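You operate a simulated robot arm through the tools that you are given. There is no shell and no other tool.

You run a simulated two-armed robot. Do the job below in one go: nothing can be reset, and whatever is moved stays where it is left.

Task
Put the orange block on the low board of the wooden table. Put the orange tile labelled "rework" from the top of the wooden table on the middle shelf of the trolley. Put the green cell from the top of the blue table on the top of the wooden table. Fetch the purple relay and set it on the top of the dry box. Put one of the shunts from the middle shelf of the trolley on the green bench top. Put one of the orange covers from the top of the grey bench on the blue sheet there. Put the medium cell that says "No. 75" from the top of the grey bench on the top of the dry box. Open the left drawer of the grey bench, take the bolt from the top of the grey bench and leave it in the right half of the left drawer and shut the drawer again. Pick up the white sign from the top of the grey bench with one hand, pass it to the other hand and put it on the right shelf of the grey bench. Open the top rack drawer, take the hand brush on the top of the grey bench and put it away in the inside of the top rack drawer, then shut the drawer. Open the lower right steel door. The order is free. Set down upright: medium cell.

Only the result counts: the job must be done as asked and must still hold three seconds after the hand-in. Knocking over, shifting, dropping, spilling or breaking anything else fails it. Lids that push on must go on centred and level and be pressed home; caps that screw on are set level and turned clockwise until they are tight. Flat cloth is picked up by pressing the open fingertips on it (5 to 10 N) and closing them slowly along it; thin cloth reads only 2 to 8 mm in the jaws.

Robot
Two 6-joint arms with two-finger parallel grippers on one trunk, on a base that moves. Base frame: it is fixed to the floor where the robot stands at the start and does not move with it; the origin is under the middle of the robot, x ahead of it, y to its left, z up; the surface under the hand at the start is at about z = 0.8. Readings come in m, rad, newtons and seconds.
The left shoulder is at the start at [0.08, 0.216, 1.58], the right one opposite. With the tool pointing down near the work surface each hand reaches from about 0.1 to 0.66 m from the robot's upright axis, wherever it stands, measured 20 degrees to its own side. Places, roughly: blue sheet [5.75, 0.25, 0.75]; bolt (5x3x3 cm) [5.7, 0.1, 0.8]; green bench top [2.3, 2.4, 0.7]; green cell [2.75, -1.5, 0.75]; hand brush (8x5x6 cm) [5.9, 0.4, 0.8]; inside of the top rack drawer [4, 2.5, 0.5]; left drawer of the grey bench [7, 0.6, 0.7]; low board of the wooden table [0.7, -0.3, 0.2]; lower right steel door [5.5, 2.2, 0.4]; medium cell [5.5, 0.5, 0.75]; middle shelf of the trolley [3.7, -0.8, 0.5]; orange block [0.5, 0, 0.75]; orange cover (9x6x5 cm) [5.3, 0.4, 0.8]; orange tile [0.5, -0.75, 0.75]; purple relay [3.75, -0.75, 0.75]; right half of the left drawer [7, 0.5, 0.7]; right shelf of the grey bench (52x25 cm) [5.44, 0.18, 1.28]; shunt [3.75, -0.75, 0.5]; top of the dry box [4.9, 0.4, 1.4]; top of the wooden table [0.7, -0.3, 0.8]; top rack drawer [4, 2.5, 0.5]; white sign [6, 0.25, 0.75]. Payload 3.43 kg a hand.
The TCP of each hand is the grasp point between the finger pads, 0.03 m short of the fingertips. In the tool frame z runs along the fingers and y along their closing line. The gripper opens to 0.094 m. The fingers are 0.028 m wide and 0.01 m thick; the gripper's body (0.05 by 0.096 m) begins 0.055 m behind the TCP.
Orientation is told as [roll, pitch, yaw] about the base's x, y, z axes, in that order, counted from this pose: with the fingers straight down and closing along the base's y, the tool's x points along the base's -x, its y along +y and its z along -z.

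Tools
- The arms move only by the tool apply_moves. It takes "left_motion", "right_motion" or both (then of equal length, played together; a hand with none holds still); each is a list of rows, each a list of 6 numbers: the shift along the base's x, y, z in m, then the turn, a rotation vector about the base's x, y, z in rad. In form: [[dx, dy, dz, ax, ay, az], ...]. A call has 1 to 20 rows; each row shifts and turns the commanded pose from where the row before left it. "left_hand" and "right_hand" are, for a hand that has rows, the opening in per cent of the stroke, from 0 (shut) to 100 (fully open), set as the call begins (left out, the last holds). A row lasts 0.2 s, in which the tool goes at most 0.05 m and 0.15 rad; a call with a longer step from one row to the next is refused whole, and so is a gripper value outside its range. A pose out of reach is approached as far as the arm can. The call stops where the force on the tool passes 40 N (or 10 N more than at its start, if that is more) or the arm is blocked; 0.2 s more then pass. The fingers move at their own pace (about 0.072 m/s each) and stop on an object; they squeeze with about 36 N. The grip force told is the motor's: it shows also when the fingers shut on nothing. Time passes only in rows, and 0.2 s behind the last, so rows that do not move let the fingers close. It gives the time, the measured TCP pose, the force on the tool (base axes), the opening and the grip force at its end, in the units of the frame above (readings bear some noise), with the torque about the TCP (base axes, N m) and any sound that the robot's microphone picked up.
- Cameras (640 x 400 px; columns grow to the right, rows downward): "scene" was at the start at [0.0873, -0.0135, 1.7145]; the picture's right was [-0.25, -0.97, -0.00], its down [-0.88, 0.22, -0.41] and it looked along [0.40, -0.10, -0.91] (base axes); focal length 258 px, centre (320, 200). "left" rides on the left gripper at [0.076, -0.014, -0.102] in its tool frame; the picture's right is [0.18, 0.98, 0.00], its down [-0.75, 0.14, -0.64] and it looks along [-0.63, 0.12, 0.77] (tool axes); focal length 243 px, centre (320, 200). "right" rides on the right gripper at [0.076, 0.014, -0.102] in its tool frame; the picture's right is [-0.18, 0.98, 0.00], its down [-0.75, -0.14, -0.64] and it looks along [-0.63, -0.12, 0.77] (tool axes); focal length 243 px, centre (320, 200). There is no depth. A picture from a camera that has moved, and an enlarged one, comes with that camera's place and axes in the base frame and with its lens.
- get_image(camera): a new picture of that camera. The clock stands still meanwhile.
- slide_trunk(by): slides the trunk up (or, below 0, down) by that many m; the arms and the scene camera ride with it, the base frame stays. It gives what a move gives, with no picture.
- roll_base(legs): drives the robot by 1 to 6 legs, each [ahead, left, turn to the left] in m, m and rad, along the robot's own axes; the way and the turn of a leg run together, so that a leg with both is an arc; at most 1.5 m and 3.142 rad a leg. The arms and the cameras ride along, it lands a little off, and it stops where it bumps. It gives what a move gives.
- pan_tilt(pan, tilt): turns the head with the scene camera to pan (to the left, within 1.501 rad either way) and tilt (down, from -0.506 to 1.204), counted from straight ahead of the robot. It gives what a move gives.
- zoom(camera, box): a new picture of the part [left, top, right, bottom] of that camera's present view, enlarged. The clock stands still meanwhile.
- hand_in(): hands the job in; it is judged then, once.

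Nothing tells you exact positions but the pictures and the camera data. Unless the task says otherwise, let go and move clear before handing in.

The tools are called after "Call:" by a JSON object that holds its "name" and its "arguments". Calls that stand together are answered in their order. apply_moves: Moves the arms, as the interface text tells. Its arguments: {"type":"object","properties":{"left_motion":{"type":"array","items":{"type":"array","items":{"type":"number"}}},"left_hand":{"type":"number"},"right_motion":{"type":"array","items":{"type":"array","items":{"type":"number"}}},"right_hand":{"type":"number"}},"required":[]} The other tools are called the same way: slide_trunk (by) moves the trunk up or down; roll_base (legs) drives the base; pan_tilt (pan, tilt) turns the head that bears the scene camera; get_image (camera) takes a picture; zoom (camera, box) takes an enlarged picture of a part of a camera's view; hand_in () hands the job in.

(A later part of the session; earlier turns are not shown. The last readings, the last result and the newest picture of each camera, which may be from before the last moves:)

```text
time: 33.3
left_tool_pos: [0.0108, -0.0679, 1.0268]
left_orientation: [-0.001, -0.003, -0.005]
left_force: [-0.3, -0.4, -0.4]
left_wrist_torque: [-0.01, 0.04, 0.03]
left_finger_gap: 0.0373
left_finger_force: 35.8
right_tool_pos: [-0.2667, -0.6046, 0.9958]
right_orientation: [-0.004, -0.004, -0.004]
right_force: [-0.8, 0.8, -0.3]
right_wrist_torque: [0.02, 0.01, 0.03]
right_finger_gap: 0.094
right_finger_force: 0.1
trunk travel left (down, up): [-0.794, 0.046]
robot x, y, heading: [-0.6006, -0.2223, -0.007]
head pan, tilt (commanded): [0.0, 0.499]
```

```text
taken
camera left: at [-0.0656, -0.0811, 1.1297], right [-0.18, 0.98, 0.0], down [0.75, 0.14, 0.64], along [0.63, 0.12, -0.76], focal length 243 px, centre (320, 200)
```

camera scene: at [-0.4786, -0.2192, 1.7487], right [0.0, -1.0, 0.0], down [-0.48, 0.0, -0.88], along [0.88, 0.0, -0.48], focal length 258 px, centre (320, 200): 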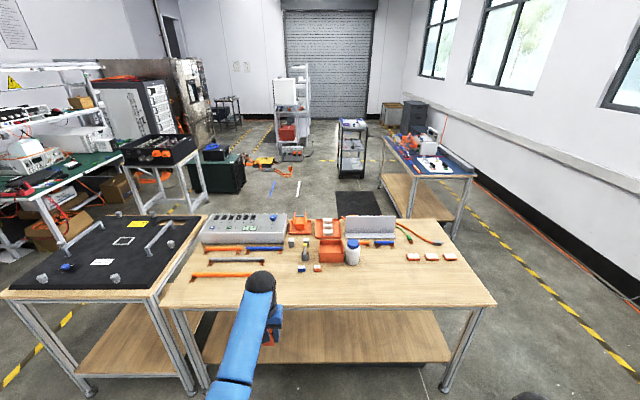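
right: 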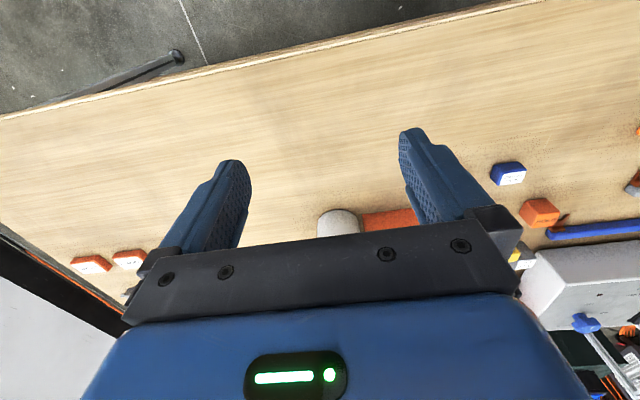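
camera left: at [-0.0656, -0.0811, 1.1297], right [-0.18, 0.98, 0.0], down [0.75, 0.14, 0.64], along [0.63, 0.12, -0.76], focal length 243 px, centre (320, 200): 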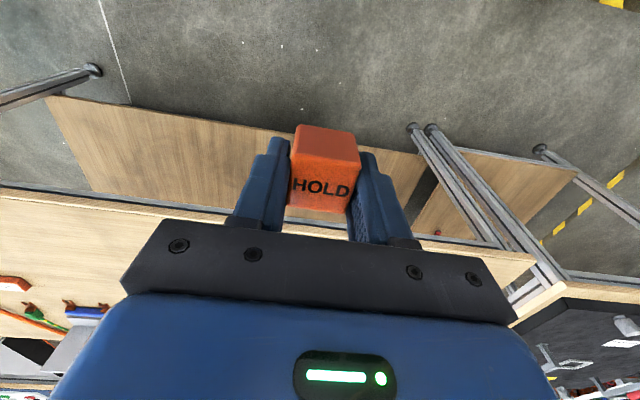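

Call:
{"name": "slide_trunk", "arguments": {"by": -0.4}}

Call:
{"name": "slide_trunk", "arguments": {"by": -0.3}}

Call:
{"name": "get_image", "arguments": {"camera": "scene"}}

Call:
{"name": "get_image", "arguments": {"camera": "left"}}

```text
time: 37.1
left_tool_pos: [0.0105, -0.0687, 0.6274]
left_orientation: [0.0, -0.004, -0.006]
left_force: [0.0, -0.7, -0.1]
left_wrist_torque: [0.02, 0.0, 0.04]
left_finger_gap: 0.0373
left_finger_force: 36.2
right_tool_pos: [-0.2669, -0.6041, 0.5958]
right_orientation: [0.0, -0.005, -0.006]
right_force: [-0.2, -0.7, 0.1]
right_wrist_torque: [0.0, -0.01, 0.0]
right_finger_gap: 0.0942
right_finger_force: 0.1
trunk travel left (down, up): [-0.394, 0.446]
robot x, y, heading: [-0.6025, -0.2181, 0.003]
head pan, tilt (commanded): [0.0, 0.499]
```

```text
time: 40.1
left_tool_pos: [0.0104, -0.0682, 0.3266]
left_orientation: [0.001, -0.003, -0.005]
left_force: [0.1, -1.5, -1.2]
left_wrist_torque: [0.02, -0.02, -0.02]
left_finger_gap: 0.0375
left_finger_force: 37.0
right_tool_pos: [-0.2665, -0.604, 0.2961]
right_orientation: [-0.003, -0.003, -0.006]
right_force: [0.4, 0.8, 0.4]
right_wrist_torque: [-0.01, 0.0, 0.0]
right_finger_gap: 0.094
right_finger_force: 0.1
trunk travel left (down, up): [-0.094, 0.746]
robot x, y, heading: [-0.5954, -0.2201, -0.005]
head pan, tilt (commanded): [0.0, 0.499]
```

```text
taken
camera scene: at [-0.479, -0.2191, 1.0488], right [0.0, -1.0, 0.0], down [-0.48, 0.0, -0.88], along [0.88, 0.0, -0.48], focal length 258 px, centre (320, 200)
```

scene: 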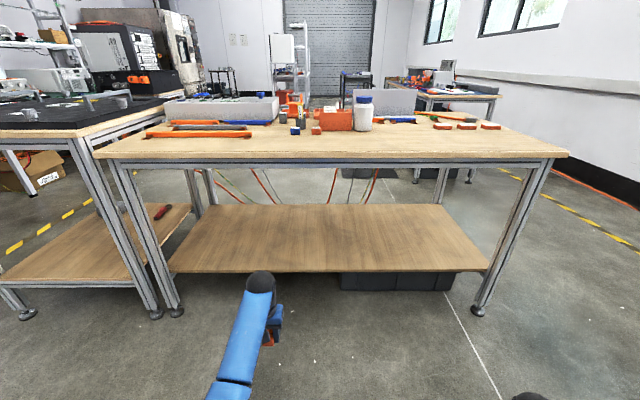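

```text
taken
camera left: at [-0.0658, -0.0811, 0.4299], right [-0.18, 0.98, 0.0], down [0.75, 0.14, 0.65], along [0.63, 0.12, -0.76], focal length 243 px, centre (320, 200)
```

left: 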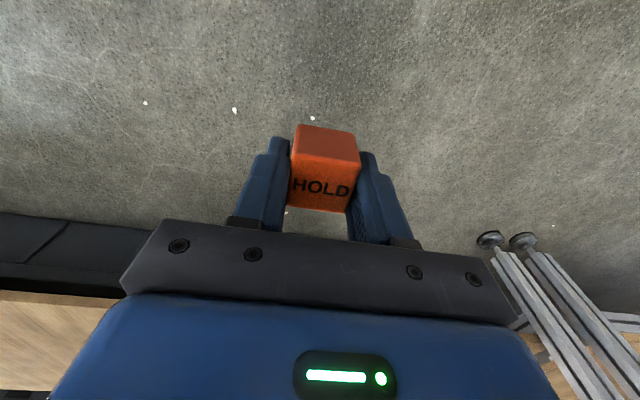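

The passage between the board (z ≈ 0.22) and the table rail (z ≈ 0.74) is clear. I drive forward 0.5 m with the left hand at z ≈ 0.33.

Call:
{"name": "roll_base", "arguments": {"legs": [[0.5, 0, 0]]}}

Call:
{"name": "get_image", "arguments": {"camera": "left"}}

Call:
{"name": "get_image", "arguments": {"camera": "scene"}}

```text
time: 43.0
left_tool_pos: [0.5114, -0.0662, 0.327]
left_orientation: [-0.001, -0.003, 0.0]
left_force: [0.3, 0.7, -0.7]
left_wrist_torque: [0.03, -0.02, 0.0]
left_finger_gap: 0.0372
left_finger_force: 35.8
right_tool_pos: [0.2371, -0.6026, 0.2956]
right_orientation: [-0.002, -0.004, 0.0]
right_force: [-0.1, -0.5, -0.6]
right_wrist_torque: [0.02, -0.02, -0.01]
right_finger_gap: 0.0941
right_finger_force: 0.0
trunk travel left (down, up): [-0.094, 0.746]
robot x, y, heading: [-0.0976, -0.2225, -0.001]
head pan, tilt (commanded): [0.0, 0.499]
```

```text
taken
camera left: at [0.4348, -0.0792, 0.4296], right [-0.18, 0.98, 0.0], down [0.75, 0.14, 0.64], along [0.63, 0.12, -0.76], focal length 243 px, centre (320, 200)
```

left: 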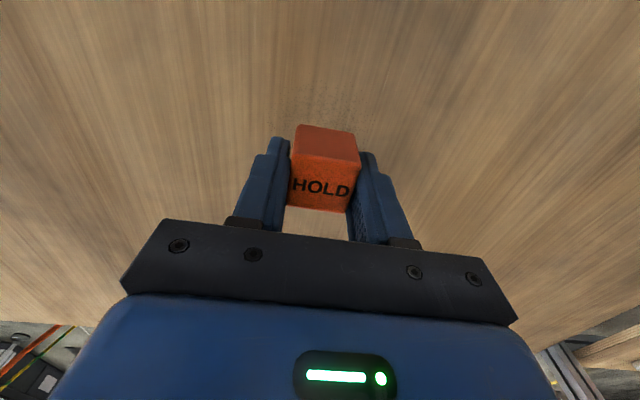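

```text
taken
camera scene: at [0.0226, -0.2193, 1.0487], right [0.0, -1.0, 0.0], down [-0.48, 0.0, -0.88], along [0.88, 0.0, -0.48], focal length 258 px, centre (320, 200)
```

scene: 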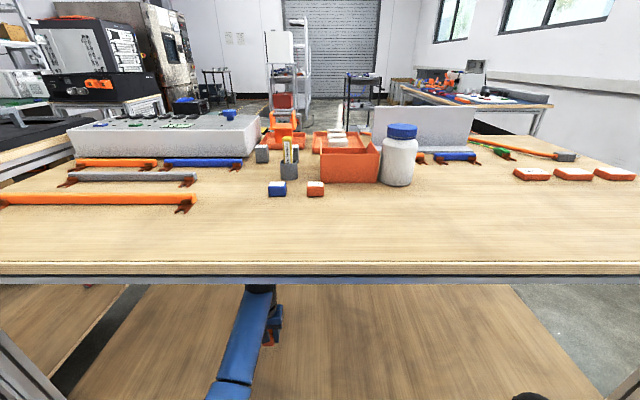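

The block is above the low board. I lower it gently to contact.

Call:
{"name": "apply_moves", "arguments": {"left_motion": [[0, 0, -0.02, 0, 0, 0], [0, 0, -0.02, 0, 0, 0], [0, 0, -0.01, 0, 0, 0]]}}

Call:
{"name": "get_image", "arguments": {"camera": "left"}}

```text
time: 43.8
left_tool_pos: [0.5111, -0.0657, 0.2799]
left_orientation: [0.001, -0.009, 0.001]
left_force: [-2.6, 1.0, 17.2]
left_wrist_torque: [-0.04, 0.26, -0.04]
left_finger_gap: 0.0376
left_finger_force: 36.4
right_tool_pos: [0.2368, -0.6026, 0.2973]
right_orientation: [-0.001, -0.005, -0.001]
right_force: [0.0, 0.5, -0.5]
right_wrist_torque: [-0.01, 0.01, 0.02]
right_finger_gap: 0.0938
right_finger_force: 0.1
trunk travel left (down, up): [-0.094, 0.746]
robot x, y, heading: [-0.1021, -0.2211, 0.006]
head pan, tilt (commanded): [0.0, 0.499]
```

```text
taken
camera left: at [0.435, -0.0793, 0.3825], right [-0.18, 0.98, 0.0], down [0.75, 0.14, 0.65], along [0.64, 0.12, -0.76], focal length 243 px, centre (320, 200)
```

left: 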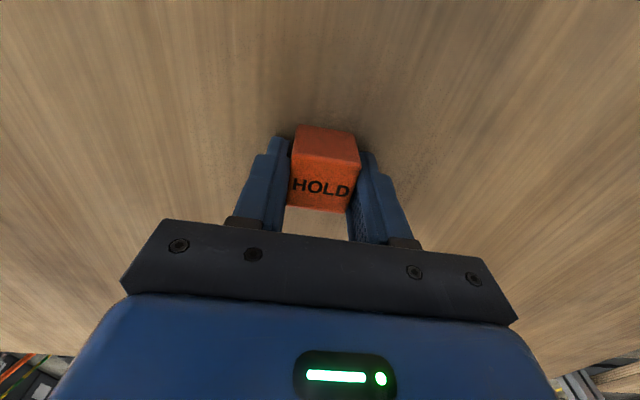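

Contact at TCP z = 0.28 (board ≈ 0.25). I ease off slightly, open and lift away.

Call:
{"name": "apply_moves", "arguments": {"left_motion": [[0, 0, 0.003, 0, 0, 0]]}}

Call:
{"name": "apply_moves", "arguments": {"left_motion": [[0, 0, 0, 0, 0, 0], [0, 0, 0, 0, 0, 0], [0, 0, 0, 0, 0, 0]], "left_hand": 80}}

Call:
{"name": "apply_moves", "arguments": {"left_motion": [[0, 0, 0.01, 0, 0, 0], [0, 0, 0.02, 0, 0, 0], [0, 0, 0.03, 0, 0, 0]]}}

Call:
{"name": "get_image", "arguments": {"camera": "left"}}

```text
time: 44.2
left_tool_pos: [0.511, -0.0653, 0.2809]
left_orientation: [0.001, -0.005, 0.0]
left_force: [1.6, 0.4, 5.8]
left_wrist_torque: [0.0, -0.14, 0.0]
left_finger_gap: 0.0374
left_finger_force: 36.4
right_tool_pos: [0.2368, -0.602, 0.2962]
right_orientation: [-0.001, -0.006, 0.0]
right_force: [-0.3, -0.2, -0.1]
right_wrist_torque: [0.01, -0.03, 0.01]
right_finger_gap: 0.0942
right_finger_force: 0.0
trunk travel left (down, up): [-0.094, 0.746]
robot x, y, heading: [-0.0966, -0.2212, 0.001]
head pan, tilt (commanded): [0.0, 0.499]
```

```text
time: 45.0
left_tool_pos: [0.5098, -0.0662, 0.2801]
left_orientation: [-0.001, -0.003, 0.0]
left_force: [-1.7, 1.4, 5.6]
left_wrist_torque: [-0.19, 0.15, -0.09]
left_finger_gap: 0.0741
left_finger_force: 0.0
right_tool_pos: [0.2365, -0.6025, 0.2946]
right_orientation: [-0.002, -0.004, -0.001]
right_force: [-0.4, -0.2, -0.3]
right_wrist_torque: [-0.01, -0.02, -0.01]
right_finger_gap: 0.0943
right_finger_force: 0.0
trunk travel left (down, up): [-0.094, 0.746]
robot x, y, heading: [-0.099, -0.2209, 0.003]
head pan, tilt (commanded): [0.0, 0.499]
```

```text
time: 45.8
left_tool_pos: [0.5108, -0.0663, 0.3394]
left_orientation: [0.001, -0.002, 0.0]
left_force: [-1.0, 0.5, 0.4]
left_wrist_torque: [0.0, -0.01, -0.05]
left_finger_gap: 0.0751
left_finger_force: 0.1
right_tool_pos: [0.2374, -0.6027, 0.2964]
right_orientation: [-0.002, -0.004, -0.001]
right_force: [0.4, 0.0, -0.2]
right_wrist_torque: [0.01, 0.01, -0.01]
right_finger_gap: 0.0941
right_finger_force: 0.2
trunk travel left (down, up): [-0.094, 0.746]
robot x, y, heading: [-0.0973, -0.2186, 0.001]
head pan, tilt (commanded): [0.0, 0.499]
```

```text
taken
camera left: at [0.4347, -0.0801, 0.4424], right [-0.18, 0.98, 0.0], down [0.75, 0.14, 0.64], along [0.63, 0.12, -0.76], focal length 243 px, centre (320, 200)
```

left: 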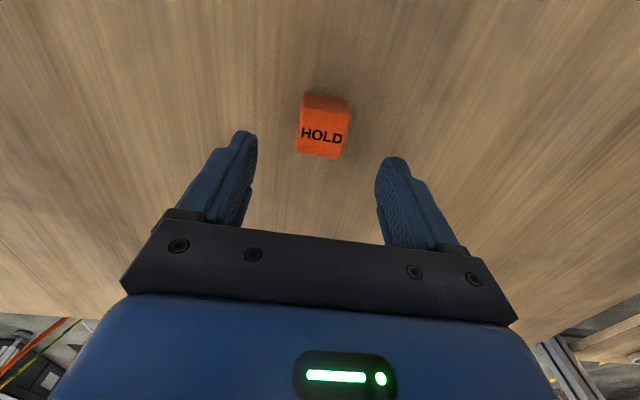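

The orange block rests on the low board. I back out, raise the trunk and strafe to the tiles' side.

Call:
{"name": "roll_base", "arguments": {"legs": [[-0.5, 0, 0]]}}

Call:
{"name": "slide_trunk", "arguments": {"by": 0.4}}

Call:
{"name": "slide_trunk", "arguments": {"by": 0.3}}

Call:
{"name": "roll_base", "arguments": {"legs": [[0, -0.38, 0]]}}

Call:
{"name": "get_image", "arguments": {"camera": "scene"}}

```text
time: 48.8
left_tool_pos: [0.0108, -0.0677, 0.3395]
left_orientation: [-0.001, -0.004, -0.003]
left_force: [-0.3, 0.0, -0.1]
left_wrist_torque: [0.02, 0.01, 0.03]
left_finger_gap: 0.0753
left_finger_force: 0.1
right_tool_pos: [-0.2662, -0.6027, 0.296]
right_orientation: [-0.001, -0.006, -0.004]
right_force: [-0.1, 0.1, -0.1]
right_wrist_torque: [0.01, -0.01, 0.0]
right_finger_gap: 0.094
right_finger_force: 0.0
trunk travel left (down, up): [-0.094, 0.746]
robot x, y, heading: [-0.6004, -0.2226, -0.002]
head pan, tilt (commanded): [0.0, 0.499]
```

```text
time: 52.6
left_tool_pos: [0.0103, -0.0675, 0.7394]
left_orientation: [-0.001, -0.003, -0.003]
left_force: [-0.5, 0.1, 0.4]
left_wrist_torque: [-0.02, 0.01, 0.01]
left_finger_gap: 0.0754
left_finger_force: 0.0
right_tool_pos: [-0.2652, -0.6034, 0.6951]
right_orientation: [-0.002, -0.004, -0.004]
right_force: [1.0, 0.3, -0.3]
right_wrist_torque: [0.0, -0.01, 0.01]
right_finger_gap: 0.0942
right_finger_force: 0.0
trunk travel left (down, up): [-0.494, 0.346]
robot x, y, heading: [-0.5998, -0.2174, -0.001]
head pan, tilt (commanded): [0.0, 0.499]
```

```text
time: 55.6
left_tool_pos: [0.0111, -0.0687, 1.0391]
left_orientation: [0.0, -0.002, -0.004]
left_force: [0.4, 0.1, -0.3]
left_wrist_torque: [0.02, -0.01, 0.03]
left_finger_gap: 0.0753
left_finger_force: 0.0
right_tool_pos: [-0.2659, -0.6038, 0.9956]
right_orientation: [-0.001, -0.003, -0.004]
right_force: [-0.1, 0.7, -0.2]
right_wrist_torque: [0.01, -0.04, -0.02]
right_finger_gap: 0.0939
right_finger_force: 0.0
trunk travel left (down, up): [-0.794, 0.046]
robot x, y, heading: [-0.6002, -0.2186, -0.006]
head pan, tilt (commanded): [0.0, 0.499]
```

```text
time: 58.0
left_tool_pos: [0.0098, -0.446, 1.0393]
left_orientation: [-0.001, -0.002, -0.004]
left_force: [1.2, 0.2, -0.2]
left_wrist_torque: [-0.02, -0.01, 0.01]
left_finger_gap: 0.0751
left_finger_force: 0.1
right_tool_pos: [-0.2675, -0.9815, 0.9969]
right_orientation: [-0.005, -0.004, -0.005]
right_force: [0.5, -0.9, 0.1]
right_wrist_torque: [-0.04, -0.01, -0.01]
right_finger_gap: 0.0939
right_finger_force: 0.0
trunk travel left (down, up): [-0.794, 0.046]
robot x, y, heading: [-0.6029, -0.5972, -0.003]
head pan, tilt (commanded): [0.0, 0.499]
```

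```text
taken
camera scene: at [-0.4805, -0.5952, 1.7488], right [0.0, -1.0, 0.0], down [-0.48, 0.0, -0.88], along [0.88, 0.0, -0.48], focal length 258 px, centre (320, 200)
```

scene: 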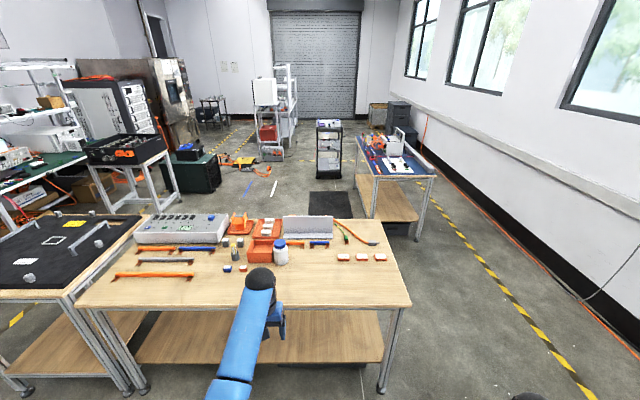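

The middle tile is near (0.59, -0.815). I drive forward to the table edge as at the start.

Call:
{"name": "roll_base", "arguments": {"legs": [[0.58, 0, 0]]}}

Call:
{"name": "apply_moves", "arguments": {"right_motion": [[0.04, 0.02, 0, 0, 0, 0], [0.04, 0.025, 0, 0, 0, 0], [0.04, 0.025, 0, 0, 0, 0], [0.04, 0.025, 0, 0, 0, 0], [0.04, 0.025, 0, 0, 0, 0], [0.04, 0.025, 0, 0, 0, 0]]}}

Call:
{"name": "get_image", "arguments": {"camera": "right"}}

Call:
{"name": "pan_tilt", "arguments": {"pan": -0.2, "tilt": 0.95}}

Call:
{"name": "get_image", "arguments": {"camera": "scene"}}

```text
time: 61.3
left_tool_pos: [0.5832, -0.4461, 1.0411]
left_orientation: [0.0, -0.006, 0.001]
left_force: [-0.3, 0.6, 0.7]
left_wrist_torque: [-0.03, 0.01, -0.01]
left_finger_gap: 0.0751
left_finger_force: 0.0
right_tool_pos: [0.3078, -0.9836, 0.9961]
right_orientation: [0.0, -0.004, -0.001]
right_force: [-0.4, 0.2, 0.6]
right_wrist_torque: [0.0, 0.01, 0.0]
right_finger_gap: 0.0941
right_finger_force: 0.1
trunk travel left (down, up): [-0.794, 0.046]
robot x, y, heading: [-0.0265, -0.606, 0.004]
head pan, tilt (commanded): [0.0, 0.499]
```

```text
time: 62.7
left_tool_pos: [0.5858, -0.4463, 1.0377]
left_orientation: [-0.001, -0.002, 0.001]
left_force: [0.8, 0.4, 1.3]
left_wrist_torque: [0.02, 0.01, -0.03]
left_finger_gap: 0.0751
left_finger_force: 0.1
right_tool_pos: [0.551, -0.8376, 0.9948]
right_orientation: [-0.003, -0.003, -0.001]
right_force: [0.0, -0.1, -0.1]
right_wrist_torque: [-0.03, -0.01, 0.01]
right_finger_gap: 0.0942
right_finger_force: 0.1
trunk travel left (down, up): [-0.794, 0.046]
robot x, y, heading: [-0.0254, -0.5992, 0.002]
head pan, tilt (commanded): [0.0, 0.499]
```

```text
taken
camera right: at [0.4762, -0.8244, 1.0979], right [0.18, 0.98, 0.0], down [0.75, -0.14, 0.64], along [0.63, -0.12, -0.77], focal length 243 px, centre (320, 200)
```

right: 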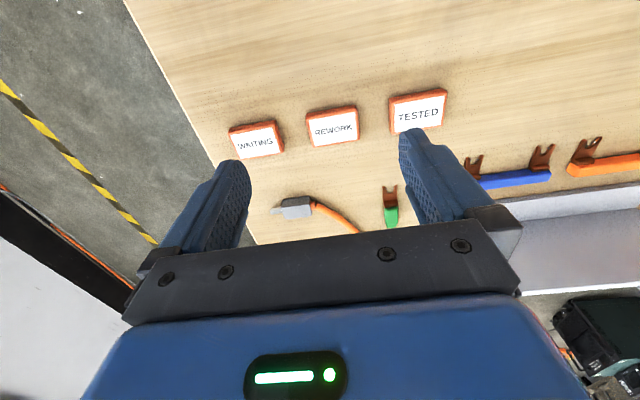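

```text
time: 63.6
left_tool_pos: [0.584, -0.4468, 1.0404]
left_orientation: [0.0, -0.004, 0.0]
left_force: [0.4, -0.6, 0.1]
left_wrist_torque: [-0.01, -0.01, -0.04]
left_finger_gap: 0.0753
left_finger_force: 0.0
right_tool_pos: [0.5508, -0.8378, 0.996]
right_orientation: [-0.003, -0.003, 0.001]
right_force: [0.2, -0.1, -0.2]
right_wrist_torque: [0.02, 0.0, 0.01]
right_finger_gap: 0.0941
right_finger_force: 0.0
trunk travel left (down, up): [-0.794, 0.046]
robot x, y, heading: [-0.0259, -0.6015, 0.001]
head pan, tilt (commanded): [-0.201, 0.949]
```

```text
taken
camera scene: at [0.0757, -0.6141, 1.7114], right [-0.2, -0.98, 0.0], down [-0.8, 0.16, -0.58], along [0.57, -0.12, -0.81], focal length 258 px, centre (320, 200)
```

scene: 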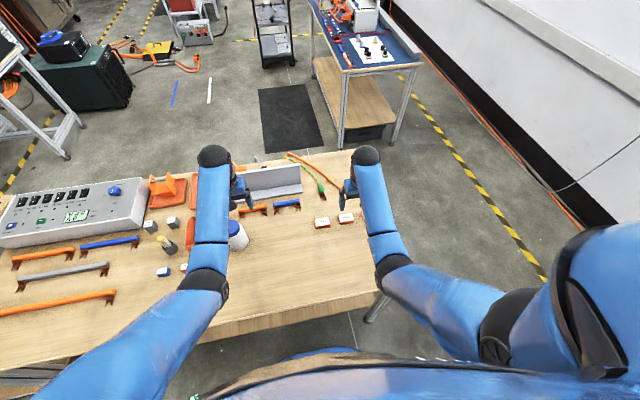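

REWORK is at about (0.597, -0.825), with narrow gaps to its neighbours along y. I'll turn the right gripper by 90° so that it closes along x where there is free space.

Call:
{"name": "apply_moves", "arguments": {"right_motion": [[0.01, 0.002, 0, 0, 0, 0.14], [0.01, 0.002, 0, 0, 0, 0.14], [0.01, 0.002, 0, 0, 0, 0.14], [0.01, 0.002, 0, 0, 0, 0.14], [0.005, 0.002, 0, 0, 0, 0.14], [0, 0, 0, 0, 0, 0.14], [0, 0, 0, 0, 0, 0.14], [0, 0, 0, 0, 0, 0.14], [0, 0, 0, 0, 0, 0.14], [0, 0, 0, 0, 0, 0.14], [0, 0, 0, 0, 0, 0.11]], "right_hand": 80}}

Call:
{"name": "get_image", "arguments": {"camera": "right"}}

```text
time: 66.0
left_tool_pos: [0.5855, -0.448, 1.0392]
left_orientation: [0.0, -0.004, 0.001]
left_force: [0.4, 0.0, 0.3]
left_wrist_torque: [0.01, 0.01, -0.01]
left_finger_gap: 0.0751
left_finger_force: 0.1
right_tool_pos: [0.595, -0.828, 0.9955]
right_orientation: [-0.003, -0.004, 1.511]
right_force: [0.9, 0.0, 0.2]
right_wrist_torque: [0.01, 0.0, 0.03]
right_finger_gap: 0.0753
right_finger_force: 0.0
trunk travel left (down, up): [-0.794, 0.046]
robot x, y, heading: [-0.0253, -0.6032, -0.0]
head pan, tilt (commanded): [-0.201, 0.949]
```

```text
taken
camera right: at [0.5772, -0.9048, 1.0982], right [-0.97, 0.24, 0.0], down [0.18, 0.74, 0.65], along [0.16, 0.63, -0.76], focal length 243 px, centre (320, 200)
```

right: 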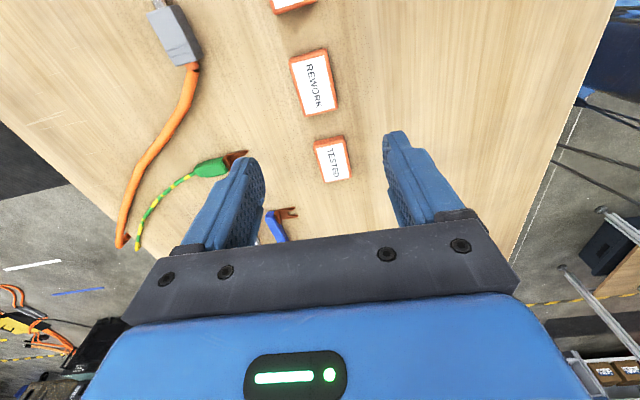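

The gripper turned fine; the tile is 40 mm wide in x at (0.6025, -0.831). I descend over it.

Call:
{"name": "apply_moves", "arguments": {"right_motion": [[0.0075, -0.003, -0.045, 0, 0, 0], [0, 0, -0.045, 0, 0, 0], [0, 0, -0.03, 0, 0, 0], [0, 0, -0.02, 0, 0, 0]]}}

Call:
{"name": "get_image", "arguments": {"camera": "right"}}

```text
time: 67.0
left_tool_pos: [0.5846, -0.4466, 1.0404]
left_orientation: [0.0, -0.003, 0.001]
left_force: [-0.2, -0.6, -0.3]
left_wrist_torque: [0.03, 0.03, -0.01]
left_finger_gap: 0.0751
left_finger_force: 0.0
right_tool_pos: [0.6027, -0.8325, 0.8563]
right_orientation: [-0.003, -0.003, 1.509]
right_force: [0.1, 0.9, -0.1]
right_wrist_torque: [0.04, 0.01, 0.02]
right_finger_gap: 0.0754
right_finger_force: 0.1
trunk travel left (down, up): [-0.794, 0.046]
robot x, y, heading: [-0.0254, -0.6024, 0.002]
head pan, tilt (commanded): [-0.201, 0.949]
```

```text
taken
camera right: at [0.5845, -0.9083, 0.9576], right [-0.97, 0.24, 0.0], down [0.19, 0.74, 0.65], along [0.16, 0.63, -0.76], focal length 243 px, centre (320, 200)
```

right: 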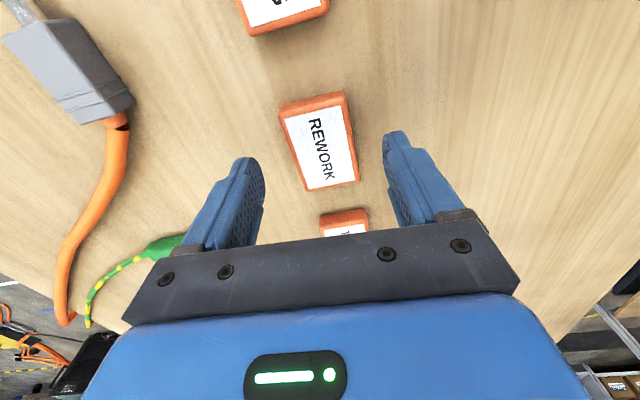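

Call:
{"name": "apply_moves", "arguments": {"right_motion": [[0, -0.003, -0.012, 0, 0, 0], [0, 0, -0.008, 0, 0, 0], [0, 0, -0.003, 0, 0, 0]]}}

Call:
{"name": "apply_moves", "arguments": {"right_motion": [[0, 0, 0, 0, 0, 0], [0, 0, 0, 0, 0, 0], [0, 0, 0, 0, 0, 0], [0, 0, 0, 0, 0, 0], [0, 0, 0, 0, 0, 0]], "right_hand": 0}}

Call:
{"name": "get_image", "arguments": {"camera": "right"}}

```text
time: 67.8
left_tool_pos: [0.5847, -0.4455, 1.0397]
left_orientation: [-0.002, -0.004, 0.001]
left_force: [-0.2, 0.1, -0.3]
left_wrist_torque: [0.0, 0.03, -0.02]
left_finger_gap: 0.0751
left_finger_force: 0.2
right_tool_pos: [0.596, -0.8348, 0.838]
right_orientation: [-0.002, -0.003, 1.508]
right_force: [-0.2, 0.5, -0.5]
right_wrist_torque: [-0.01, 0.02, 0.01]
right_finger_gap: 0.0753
right_finger_force: 0.0
right hand out of reach, approached as far as the arm can: row 1, 3
trunk travel left (down, up): [-0.794, 0.046]
robot x, y, heading: [-0.0249, -0.6004, 0.004]
head pan, tilt (commanded): [-0.201, 0.949]
```

```text
time: 69.0
left_tool_pos: [0.5841, -0.4461, 1.0398]
left_orientation: [0.0, -0.003, -0.001]
left_force: [0.5, -0.2, 0.1]
left_wrist_torque: [0.01, -0.01, -0.01]
left_finger_gap: 0.0751
left_finger_force: 0.0
right_tool_pos: [0.5954, -0.8333, 0.8391]
right_orientation: [-0.001, -0.003, 1.511]
right_force: [-0.7, -0.3, 0.7]
right_wrist_torque: [0.0, 0.01, -0.03]
right_finger_gap: 0.0407
right_finger_force: 35.7
trunk travel left (down, up): [-0.794, 0.046]
robot x, y, heading: [-0.0252, -0.6014, 0.005]
head pan, tilt (commanded): [-0.201, 0.949]
```

```text
taken
camera right: at [0.5776, -0.9107, 0.9404], right [-0.97, 0.24, 0.0], down [0.19, 0.74, 0.65], along [0.16, 0.63, -0.76], focal length 243 px, centre (320, 200)
```

right: 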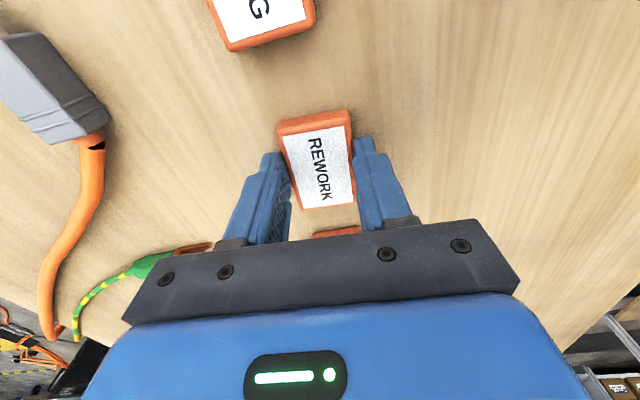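

Gripped at 40.7 mm. I lift slowly and verify.

Call:
{"name": "apply_moves", "arguments": {"right_motion": [[-0.001, 0, 0.004, 0, 0, 0], [-0.001, 0, 0.005, 0, 0, 0], [-0.001, 0, 0.005, 0, 0, 0], [-0.001, 0, 0.01, 0, 0, 0], [-0.001, 0, 0.01, 0, 0, 0], [-0.001, 0, 0.015, 0, 0, 0]]}}

Call:
{"name": "get_image", "arguments": {"camera": "right"}}

```text
time: 70.4
left_tool_pos: [0.5845, -0.4468, 1.0395]
left_orientation: [0.001, -0.004, 0.001]
left_force: [-0.5, 0.6, 0.1]
left_wrist_torque: [0.04, -0.01, -0.05]
left_finger_gap: 0.075
left_finger_force: 0.1
right_tool_pos: [0.5889, -0.8321, 0.8869]
right_orientation: [-0.001, -0.003, 1.509]
right_force: [0.7, 0.1, -1.1]
right_wrist_torque: [-0.02, 0.01, 0.0]
right_finger_gap: 0.0409
right_finger_force: 36.2
trunk travel left (down, up): [-0.794, 0.046]
robot x, y, heading: [-0.0257, -0.602, 0.0]
head pan, tilt (commanded): [-0.201, 0.949]
```

```text
taken
camera right: at [0.5711, -0.9105, 0.9895], right [-0.97, 0.24, 0.0], down [0.19, 0.74, 0.65], along [0.16, 0.63, -0.76], focal length 243 px, centre (320, 200)
```

right: 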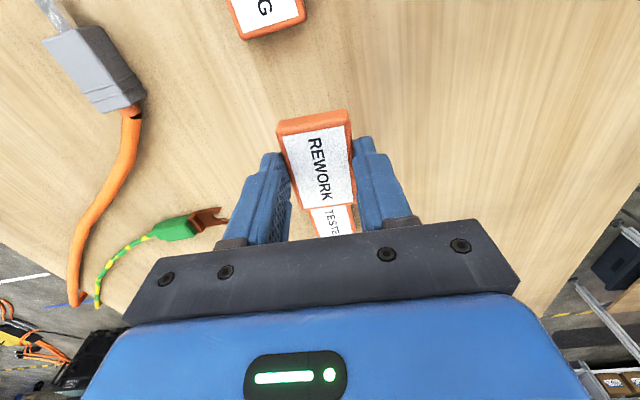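

The tile is lifted. I raise it more and retract both hands before driving.

Call:
{"name": "apply_moves", "arguments": {"right_motion": [[-0.005, 0, 0.03, 0, 0, 0], [-0.005, 0, 0.03, 0, 0, 0], [-0.005, 0, 0.03, 0, 0, 0], [-0.02, 0, 0.01, 0, 0, 0], [-0.04, 0, 0, 0, 0, 0], [-0.04, 0, 0, 0, 0, 0], [-0.04, -0.02, 0, 0, 0, 0], [-0.04, -0.02, 0, 0, 0, 0]], "left_motion": [[0, 0.01, 0, 0, 0, 0], [-0.02, 0.02, 0, 0, 0, 0], [-0.04, 0.02, 0, 0, 0, 0], [-0.04, 0.02, 0, 0, 0, 0], [-0.04, 0.02, -0.01, 0, 0, 0], [-0.04, 0.02, -0.01, 0, 0, 0], [-0.04, 0.02, -0.01, 0, 0, 0], [-0.03, 0.02, -0.01, 0, 0, 0]]}}

Call:
{"name": "get_image", "arguments": {"camera": "right"}}

Call:
{"name": "get_image", "arguments": {"camera": "scene"}}

```text
time: 72.2
left_tool_pos: [0.339, -0.2961, 0.9826]
left_orientation: [0.003, -0.006, 0.0]
left_force: [0.4, 0.0, -0.2]
left_wrist_torque: [0.0, 0.0, 0.01]
left_finger_gap: 0.0753
left_finger_force: 0.1
left hand out of reach, approached as far as the arm can: row 3, 4
right_tool_pos: [0.3931, -0.8751, 0.9883]
right_orientation: [-0.003, -0.003, 1.509]
right_force: [-0.8, 0.7, -0.9]
right_wrist_torque: [0.0, -0.05, 0.01]
right_finger_gap: 0.0408
right_finger_force: 35.8
trunk travel left (down, up): [-0.794, 0.046]
robot x, y, heading: [-0.0243, -0.5998, -0.0]
head pan, tilt (commanded): [-0.201, 0.949]
```

```text
taken
camera right: at [0.3743, -0.9505, 1.0906], right [-0.97, 0.24, 0.0], down [0.18, 0.74, 0.65], along [0.16, 0.63, -0.76], focal length 243 px, centre (320, 200)
```

right: 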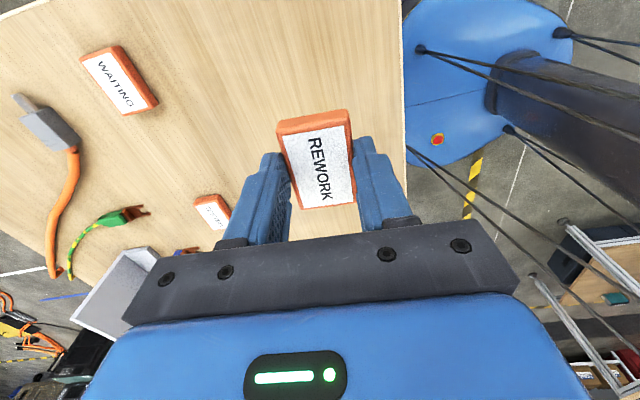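

```text
taken
camera scene: at [0.0721, -0.6145, 1.7116], right [-0.2, -0.98, 0.0], down [-0.8, 0.16, -0.58], along [0.57, -0.12, -0.81], focal length 258 px, centre (320, 200)
```

scene: 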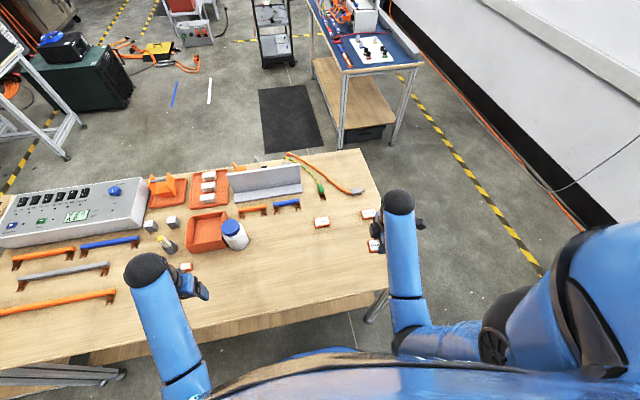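

The base is roughly 0.5 m square and the tile is held. I back off, go round the right side of the wooden table toward the blue table.

Call:
{"name": "roll_base", "arguments": {"legs": [[-0.45, 0, 0], [0, -1.1, 0], [1.0, 0, 0], [0.82, 0, 0]]}}

Call:
{"name": "pan_tilt", "arguments": {"pan": 0.3, "tilt": 0.7}}

Call:
{"name": "get_image", "arguments": {"camera": "scene"}}

```text
time: 88.9
left_tool_pos: [1.6865, -1.3644, 0.9823]
left_orientation: [0.0, -0.005, 0.019]
left_force: [-0.5, -0.1, 0.1]
left_wrist_torque: [0.02, 0.0, -0.01]
left_finger_gap: 0.0752
left_finger_force: 0.0
right_tool_pos: [1.751, -1.94, 0.987]
right_orientation: [-0.004, -0.004, 1.528]
right_force: [-1.1, -1.0, -1.0]
right_wrist_torque: [-0.01, -0.03, 0.06]
right_finger_gap: 0.0407
right_finger_force: 36.1
trunk travel left (down, up): [-0.794, 0.046]
robot x, y, heading: [1.3293, -1.6762, 0.022]
head pan, tilt (commanded): [-0.201, 0.949]
```

```text
time: 89.8
left_tool_pos: [1.6884, -1.3649, 0.9827]
left_orientation: [-0.001, -0.003, 0.02]
left_force: [0.1, 0.9, -0.4]
left_wrist_torque: [0.0, 0.0, 0.01]
left_finger_gap: 0.0752
left_finger_force: 0.1
right_tool_pos: [1.7527, -1.9405, 0.9869]
right_orientation: [-0.001, -0.002, 1.529]
right_force: [-0.2, -0.1, -0.4]
right_wrist_torque: [-0.03, 0.03, 0.01]
right_finger_gap: 0.0408
right_finger_force: 35.5
trunk travel left (down, up): [-0.794, 0.046]
robot x, y, heading: [1.3252, -1.6776, 0.014]
head pan, tilt (commanded): [0.3, 0.7]
```

```text
taken
camera scene: at [1.4378, -1.6472, 1.731], right [0.31, -0.95, 0.0], down [-0.61, -0.2, -0.76], along [0.73, 0.24, -0.64], focal length 258 px, centre (320, 200)
```

scene: 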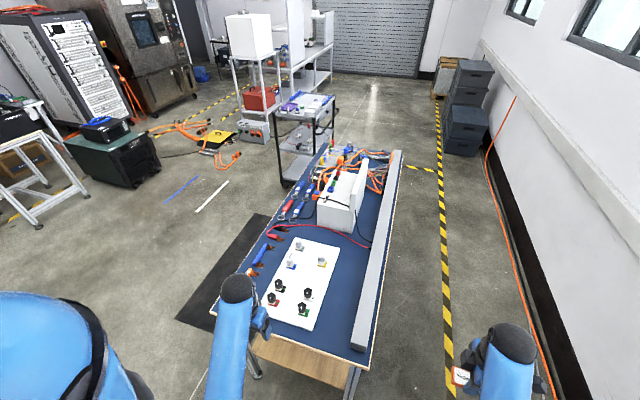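

I'm at (1.33, -1.68) next to the near end of the blue table. I zoom in to find the green cell.

Call:
{"name": "zoom", "arguments": {"camera": "scene", "box": [240, 220, 350, 330]}}

Call:
{"name": "zoom", "arguments": {"camera": "scene", "box": [260, 130, 420, 240]}}

```text
3.64 times, centred on (295, 275) of scene
camera zoom: at [1.4378, -1.6472, 1.731], right [0.31, -0.95, 0.0], down [-0.61, -0.2, -0.76], along [0.73, 0.24, -0.64], focal length 938 px, centre (411, -73)
```

zoom: 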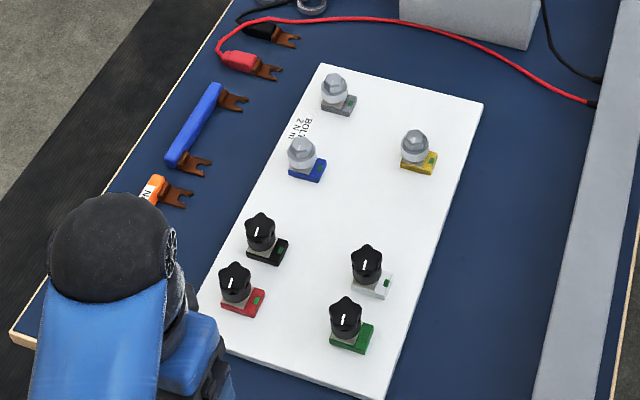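

```text
3.64 times, centred on (340, 185) of scene
camera zoom: at [1.4378, -1.6472, 1.731], right [0.31, -0.95, 0.0], down [-0.61, -0.2, -0.76], along [0.73, 0.24, -0.64], focal length 938 px, centre (247, 254)
```

zoom: 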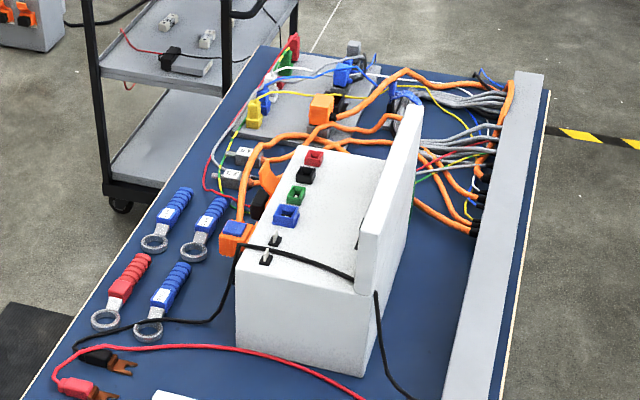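

The mat holds knobbed posts, not the cell; the cell may be hidden behind the white box. I pass through the gap between the tables and look from the front of the blue table.

Call:
{"name": "roll_base", "arguments": {"legs": [[0.05, 0, -0.018], [0, 1.2, 0]]}}

Call:
{"name": "pan_tilt", "arguments": {"pan": -0.7, "tilt": 0.6}}

Call:
{"name": "get_image", "arguments": {"camera": "scene"}}

```text
time: 96.4
left_tool_pos: [1.7381, -0.1679, 0.9826]
left_orientation: [0.002, -0.004, 0.005]
left_force: [-0.4, -0.2, -0.1]
left_wrist_torque: [0.0, 0.01, -0.02]
left_finger_gap: 0.0749
left_finger_force: 0.1
right_tool_pos: [1.7946, -0.7449, 0.9865]
right_orientation: [-0.002, -0.006, 1.516]
right_force: [0.4, -0.1, -0.9]
right_wrist_torque: [0.03, 0.03, 0.04]
right_finger_gap: 0.0405
right_finger_force: 36.1
trunk travel left (down, up): [-0.794, 0.046]
robot x, y, heading: [1.3728, -0.4728, 0.006]
head pan, tilt (commanded): [0.3, 0.7]
```

```text
time: 97.7
left_tool_pos: [1.7382, -0.1673, 0.9811]
left_orientation: [0.001, -0.003, 0.006]
left_force: [0.5, 0.3, 0.0]
left_wrist_torque: [0.01, 0.03, -0.02]
left_finger_gap: 0.0753
left_finger_force: 0.0
right_tool_pos: [1.7948, -0.7443, 0.987]
right_orientation: [-0.002, -0.002, 1.514]
right_force: [-0.1, -0.1, 0.1]
right_wrist_torque: [-0.02, 0.0, -0.01]
right_finger_gap: 0.0408
right_finger_force: 36.0
trunk travel left (down, up): [-0.794, 0.046]
robot x, y, heading: [1.3704, -0.4772, 0.002]
head pan, tilt (commanded): [-0.7, 0.6]
```

```text
taken
camera scene: at [1.47, -0.5282, 1.7397], right [-0.64, -0.77, 0.0], down [-0.43, 0.36, -0.82], along [0.63, -0.53, -0.57], focal length 258 px, centre (320, 200)
```

scene: 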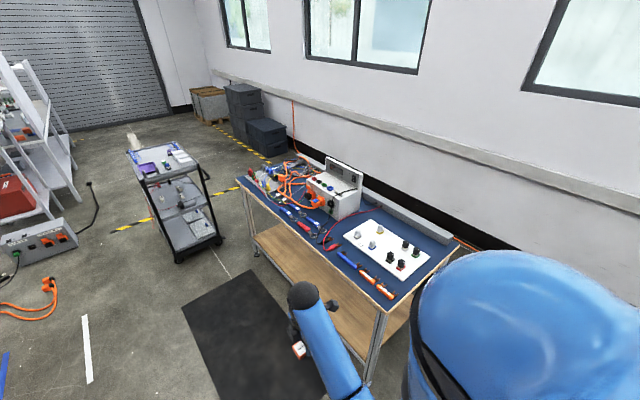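

The way ahead is clear; I drive to the front of the blue table and turn to face it.

Call:
{"name": "roll_base", "arguments": {"legs": [[1.23, 0.1, 0], [0, 0, -1.57]]}}

Call:
{"name": "pan_tilt", "arguments": {"pan": 0, "tilt": 0.7}}

Call:
{"name": "get_image", "arguments": {"camera": "scene"}}

```text
time: 107.7
left_tool_pos: [2.9091, -0.7284, 0.9814]
left_orientation: [0.001, -0.004, -1.556]
left_force: [0.0, 0.7, 0.0]
left_wrist_torque: [0.01, -0.02, -0.03]
left_finger_gap: 0.0751
left_finger_force: 0.1
right_tool_pos: [2.3327, -0.7911, 0.9878]
right_orientation: [-0.001, -0.004, -0.044]
right_force: [0.1, 0.9, 0.6]
right_wrist_torque: [0.02, -0.03, 0.01]
right_finger_gap: 0.041
right_finger_force: 36.0
trunk travel left (down, up): [-0.794, 0.046]
robot x, y, heading: [2.5981, -0.3665, -1.553]
head pan, tilt (commanded): [-0.7, 0.6]
```

```text
time: 108.8
left_tool_pos: [2.9088, -0.7288, 0.9817]
left_orientation: [0.0, -0.003, -1.557]
left_force: [0.4, 0.2, -0.6]
left_wrist_torque: [-0.03, -0.01, -0.01]
left_finger_gap: 0.0753
left_finger_force: 0.1
right_tool_pos: [2.3332, -0.7904, 0.9875]
right_orientation: [0.0, -0.002, -0.045]
right_force: [0.4, 0.2, 0.2]
right_wrist_torque: [0.0, 0.0, 0.01]
right_finger_gap: 0.0408
right_finger_force: 35.8
trunk travel left (down, up): [-0.794, 0.046]
robot x, y, heading: [2.5974, -0.369, -1.551]
head pan, tilt (commanded): [0.0, 0.7]
```

```text
taken
camera scene: at [2.5995, -0.4802, 1.7311], right [-1.0, -0.02, 0.0], down [-0.01, 0.64, -0.76], along [0.01, -0.76, -0.64], focal length 258 px, centre (320, 200)
```

scene: 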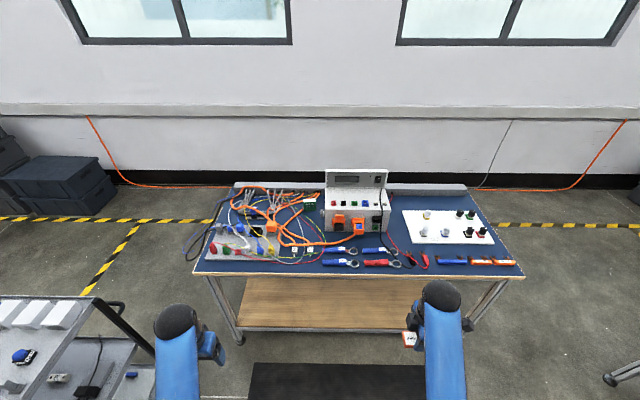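

Call:
{"name": "zoom", "arguments": {"camera": "scene", "box": [195, 175, 345, 280]}}

Call:
{"name": "zoom", "arguments": {"camera": "scene", "box": [315, 165, 525, 285]}}

```text
3.81 times, centred on (270, 228) of scene
camera zoom: at [2.5995, -0.4802, 1.7311], right [-1.0, -0.02, 0.0], down [-0.01, 0.64, -0.76], along [0.01, -0.76, -0.64], focal length 983 px, centre (510, 95)
```

zoom: 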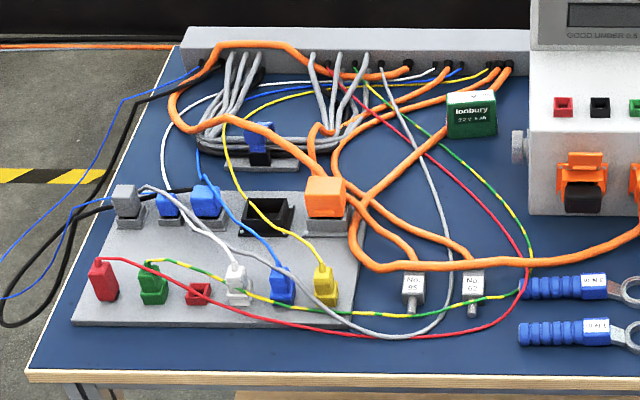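

```text
3.05 times, centred on (420, 225) of scene
camera zoom: at [2.5995, -0.4802, 1.7311], right [-1.0, -0.02, 0.0], down [-0.01, 0.64, -0.76], along [0.01, -0.76, -0.64], focal length 786 px, centre (15, 124)
```

zoom: 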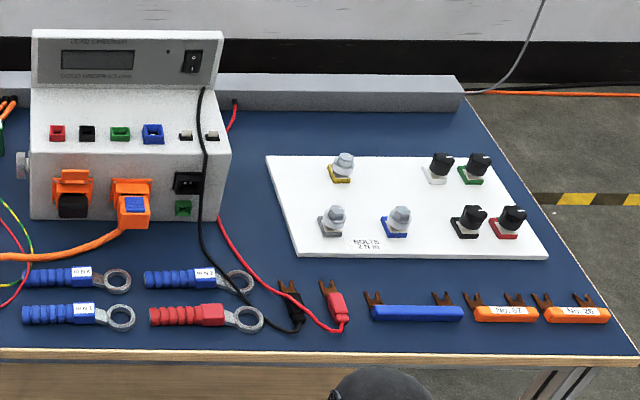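

The green cell ("ionbury 2.2 V") stands near (2.67, -1.50), next to the cables and the white tester. I move closer, with the right hand retracted.

Call:
{"name": "apply_moves", "arguments": {"right_motion": [[0, 0.04, 0, 0, 0, 0], [0, 0.04, 0, 0, 0, 0], [-0.02, 0.03, 0, 0, 0, 0]]}}

Call:
{"name": "roll_base", "arguments": {"legs": [[0.33, -0.12, -0.018]]}}

Call:
{"name": "get_image", "arguments": {"camera": "scene"}}

Call:
{"name": "get_image", "arguments": {"camera": "left"}}

```text
time: 109.6
left_tool_pos: [2.909, -0.7276, 0.9817]
left_orientation: [-0.001, -0.003, -1.554]
left_force: [-0.3, 0.2, -0.3]
left_wrist_torque: [-0.01, 0.01, 0.0]
left_finger_gap: 0.0752
left_finger_force: 0.1
right_tool_pos: [2.3135, -0.6797, 0.9877]
right_orientation: [-0.003, -0.004, -0.043]
right_force: [0.4, 0.4, 0.0]
right_wrist_torque: [0.0, -0.03, 0.04]
right_finger_gap: 0.0407
right_finger_force: 36.2
trunk travel left (down, up): [-0.794, 0.046]
robot x, y, heading: [2.5987, -0.3702, -1.552]
head pan, tilt (commanded): [0.0, 0.7]
```

```text
time: 111.8
left_tool_pos: [2.7828, -1.0652, 0.9829]
left_orientation: [-0.001, -0.005, -1.576]
left_force: [-0.1, 0.2, -0.3]
left_wrist_torque: [-0.04, 0.0, -0.03]
left_finger_gap: 0.0751
left_finger_force: 0.1
right_tool_pos: [2.1885, -1.0051, 0.9881]
right_orientation: [-0.003, -0.003, -0.067]
right_force: [0.4, 0.6, -0.1]
right_wrist_torque: [0.01, 0.0, 0.03]
right_finger_gap: 0.0408
right_finger_force: 35.3
trunk travel left (down, up): [-0.794, 0.046]
robot x, y, heading: [2.4811, -0.699, -1.579]
head pan, tilt (commanded): [0.0, 0.7]
```

```text
taken
camera scene: at [2.4807, -0.8086, 1.7314], right [-1.0, 0.0, 0.0], down [0.0, 0.64, -0.77], along [0.0, -0.77, -0.64], focal length 258 px, centre (320, 200)
```

scene: 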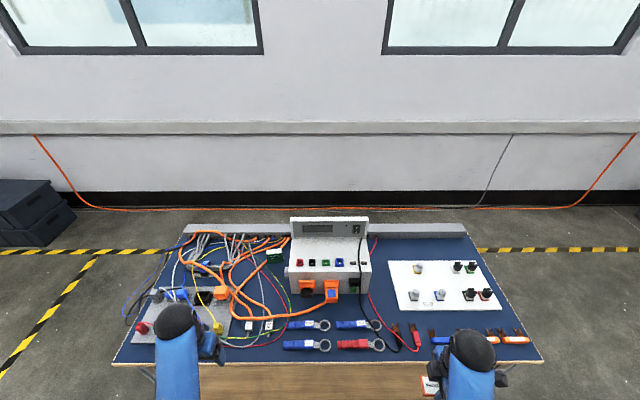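

```text
taken
camera left: at [2.7699, -0.9873, 1.0847], right [0.98, 0.18, 0.0], down [0.14, -0.75, 0.65], along [0.11, -0.64, -0.76], focal length 243 px, centre (320, 200)
```

left: 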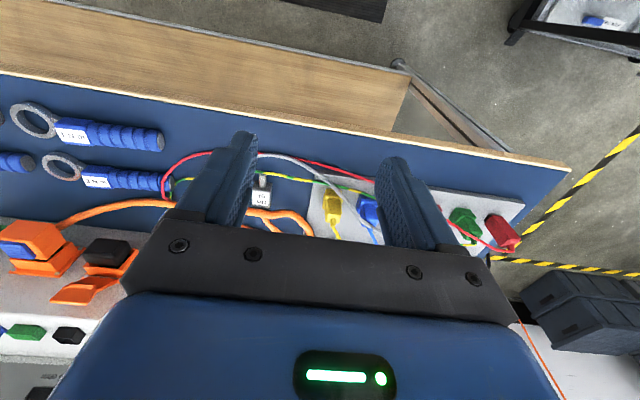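

Call:
{"name": "zoom", "arguments": {"camera": "scene", "box": [215, 215, 335, 305]}}

```text
4.44 times, centred on (275, 260) of scene
camera zoom: at [2.4807, -0.8086, 1.7314], right [-1.0, 0.0, 0.0], down [0.0, 0.64, -0.77], along [0.0, -0.77, -0.64], focal length 1147 px, centre (520, -67)
```

zoom: 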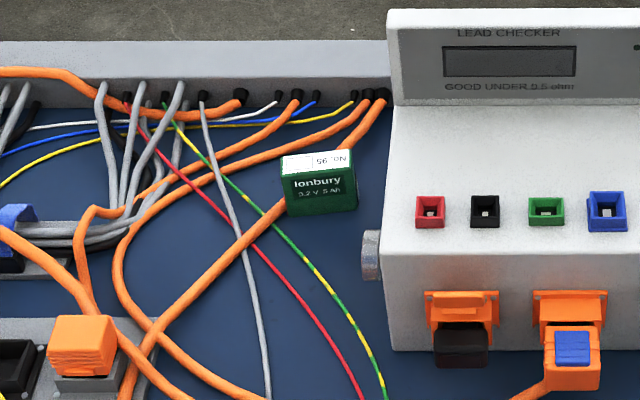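

The cell (label "No. 95" on top) is about 69 mm wide with cables beside it low on the table. I drive 0.13 m closer and bring the left hand above it.

Call:
{"name": "apply_moves", "arguments": {"right_motion": [[0, 0.04, 0, 0, 0, 0], [0, 0.04, 0, 0, 0, 0], [0, 0.02, 0, 0, 0, 0]]}}

Call:
{"name": "roll_base", "arguments": {"legs": [[0.12, 0, 0.008]]}}

Call:
{"name": "apply_moves", "arguments": {"left_motion": [[-0.02, -0.04, 0.01, 0, 0, 0.02], [-0.02, -0.04, 0.01, 0, 0, 0.02], [-0.02, -0.04, 0.01, 0, 0, 0.02], [-0.02, -0.04, 0.01, 0, 0, 0.02], [-0.015, -0.04, 0, 0, 0, 0.01]], "left_hand": 100}}

Call:
{"name": "get_image", "arguments": {"camera": "left"}}

Call:
{"name": "get_image", "arguments": {"camera": "scene"}}

```text
time: 112.8
left_tool_pos: [2.7832, -1.0679, 0.9793]
left_orientation: [0.001, -0.005, -1.575]
left_force: [-0.3, 0.4, -1.2]
left_wrist_torque: [-0.02, -0.03, 0.01]
left_finger_gap: 0.0752
left_finger_force: 0.2
right_tool_pos: [2.1806, -0.9742, 1.0081]
right_orientation: [-0.117, 0.053, 0.066]
right_force: [-0.4, -1.1, -0.4]
right_wrist_torque: [0.01, -0.04, 0.01]
right_finger_gap: 0.0407
right_finger_force: 35.2
trunk travel left (down, up): [-0.794, 0.046]
robot x, y, heading: [2.4801, -0.6981, -1.579]
head pan, tilt (commanded): [0.0, 0.7]
stopped in row 3 (right hand): the arm was blocked; the commanded pose is now the measured one
```

```text
time: 114.1
left_tool_pos: [2.7858, -1.1793, 0.9827]
left_orientation: [0.0, -0.007, -1.568]
left_force: [-0.6, 0.7, 0.6]
left_wrist_torque: [-0.03, 0.03, 0.02]
left_finger_gap: 0.0755
left_finger_force: 0.1
right_tool_pos: [2.1819, -1.0926, 1.0119]
right_orientation: [-0.124, 0.058, 0.072]
right_force: [-0.2, 0.0, -0.7]
right_wrist_torque: [0.01, 0.02, 0.01]
right_finger_gap: 0.041
right_finger_force: 36.2
trunk travel left (down, up): [-0.794, 0.046]
robot x, y, heading: [2.4817, -0.8164, -1.574]
head pan, tilt (commanded): [0.0, 0.7]
```

```text
time: 115.3
left_tool_pos: [2.6889, -1.3842, 1.0203]
left_orientation: [0.003, -0.003, -1.479]
left_force: [0.6, -0.5, -1.0]
left_wrist_torque: [0.02, 0.02, -0.01]
left_finger_gap: 0.0939
left_finger_force: 0.0
right_tool_pos: [2.1822, -1.0965, 1.0108]
right_orientation: [-0.119, 0.056, 0.075]
right_force: [0.2, 0.2, -0.5]
right_wrist_torque: [0.03, 0.01, 0.02]
right_finger_gap: 0.0407
right_finger_force: 36.5
trunk travel left (down, up): [-0.794, 0.046]
robot x, y, heading: [2.4801, -0.817, -1.568]
head pan, tilt (commanded): [0.0, 0.7]
```

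```text
taken
camera left: at [2.6684, -1.309, 1.1238], right [0.96, 0.27, 0.0], down [0.21, -0.74, 0.64], along [0.18, -0.62, -0.77], focal length 243 px, centre (320, 200)
```

left: 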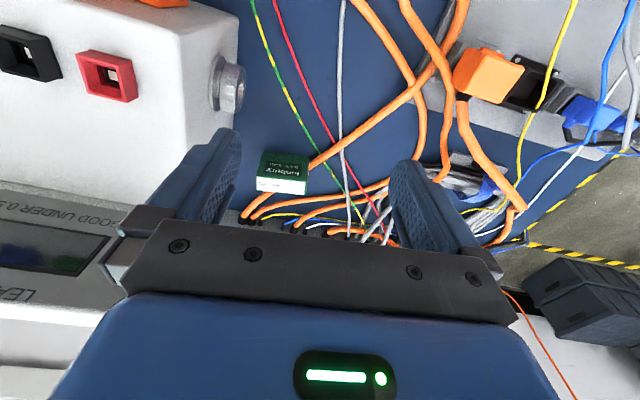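

```text
taken
camera scene: at [2.4793, -0.9324, 1.731], right [-1.0, 0.0, 0.0], down [0.0, 0.64, -0.76], along [0.0, -0.76, -0.64], focal length 258 px, centre (320, 200)
```

scene: 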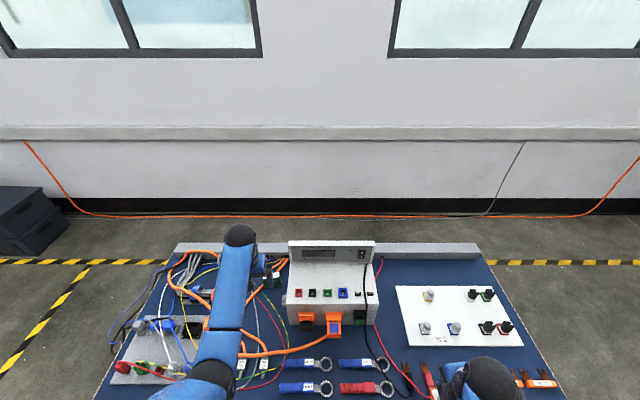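

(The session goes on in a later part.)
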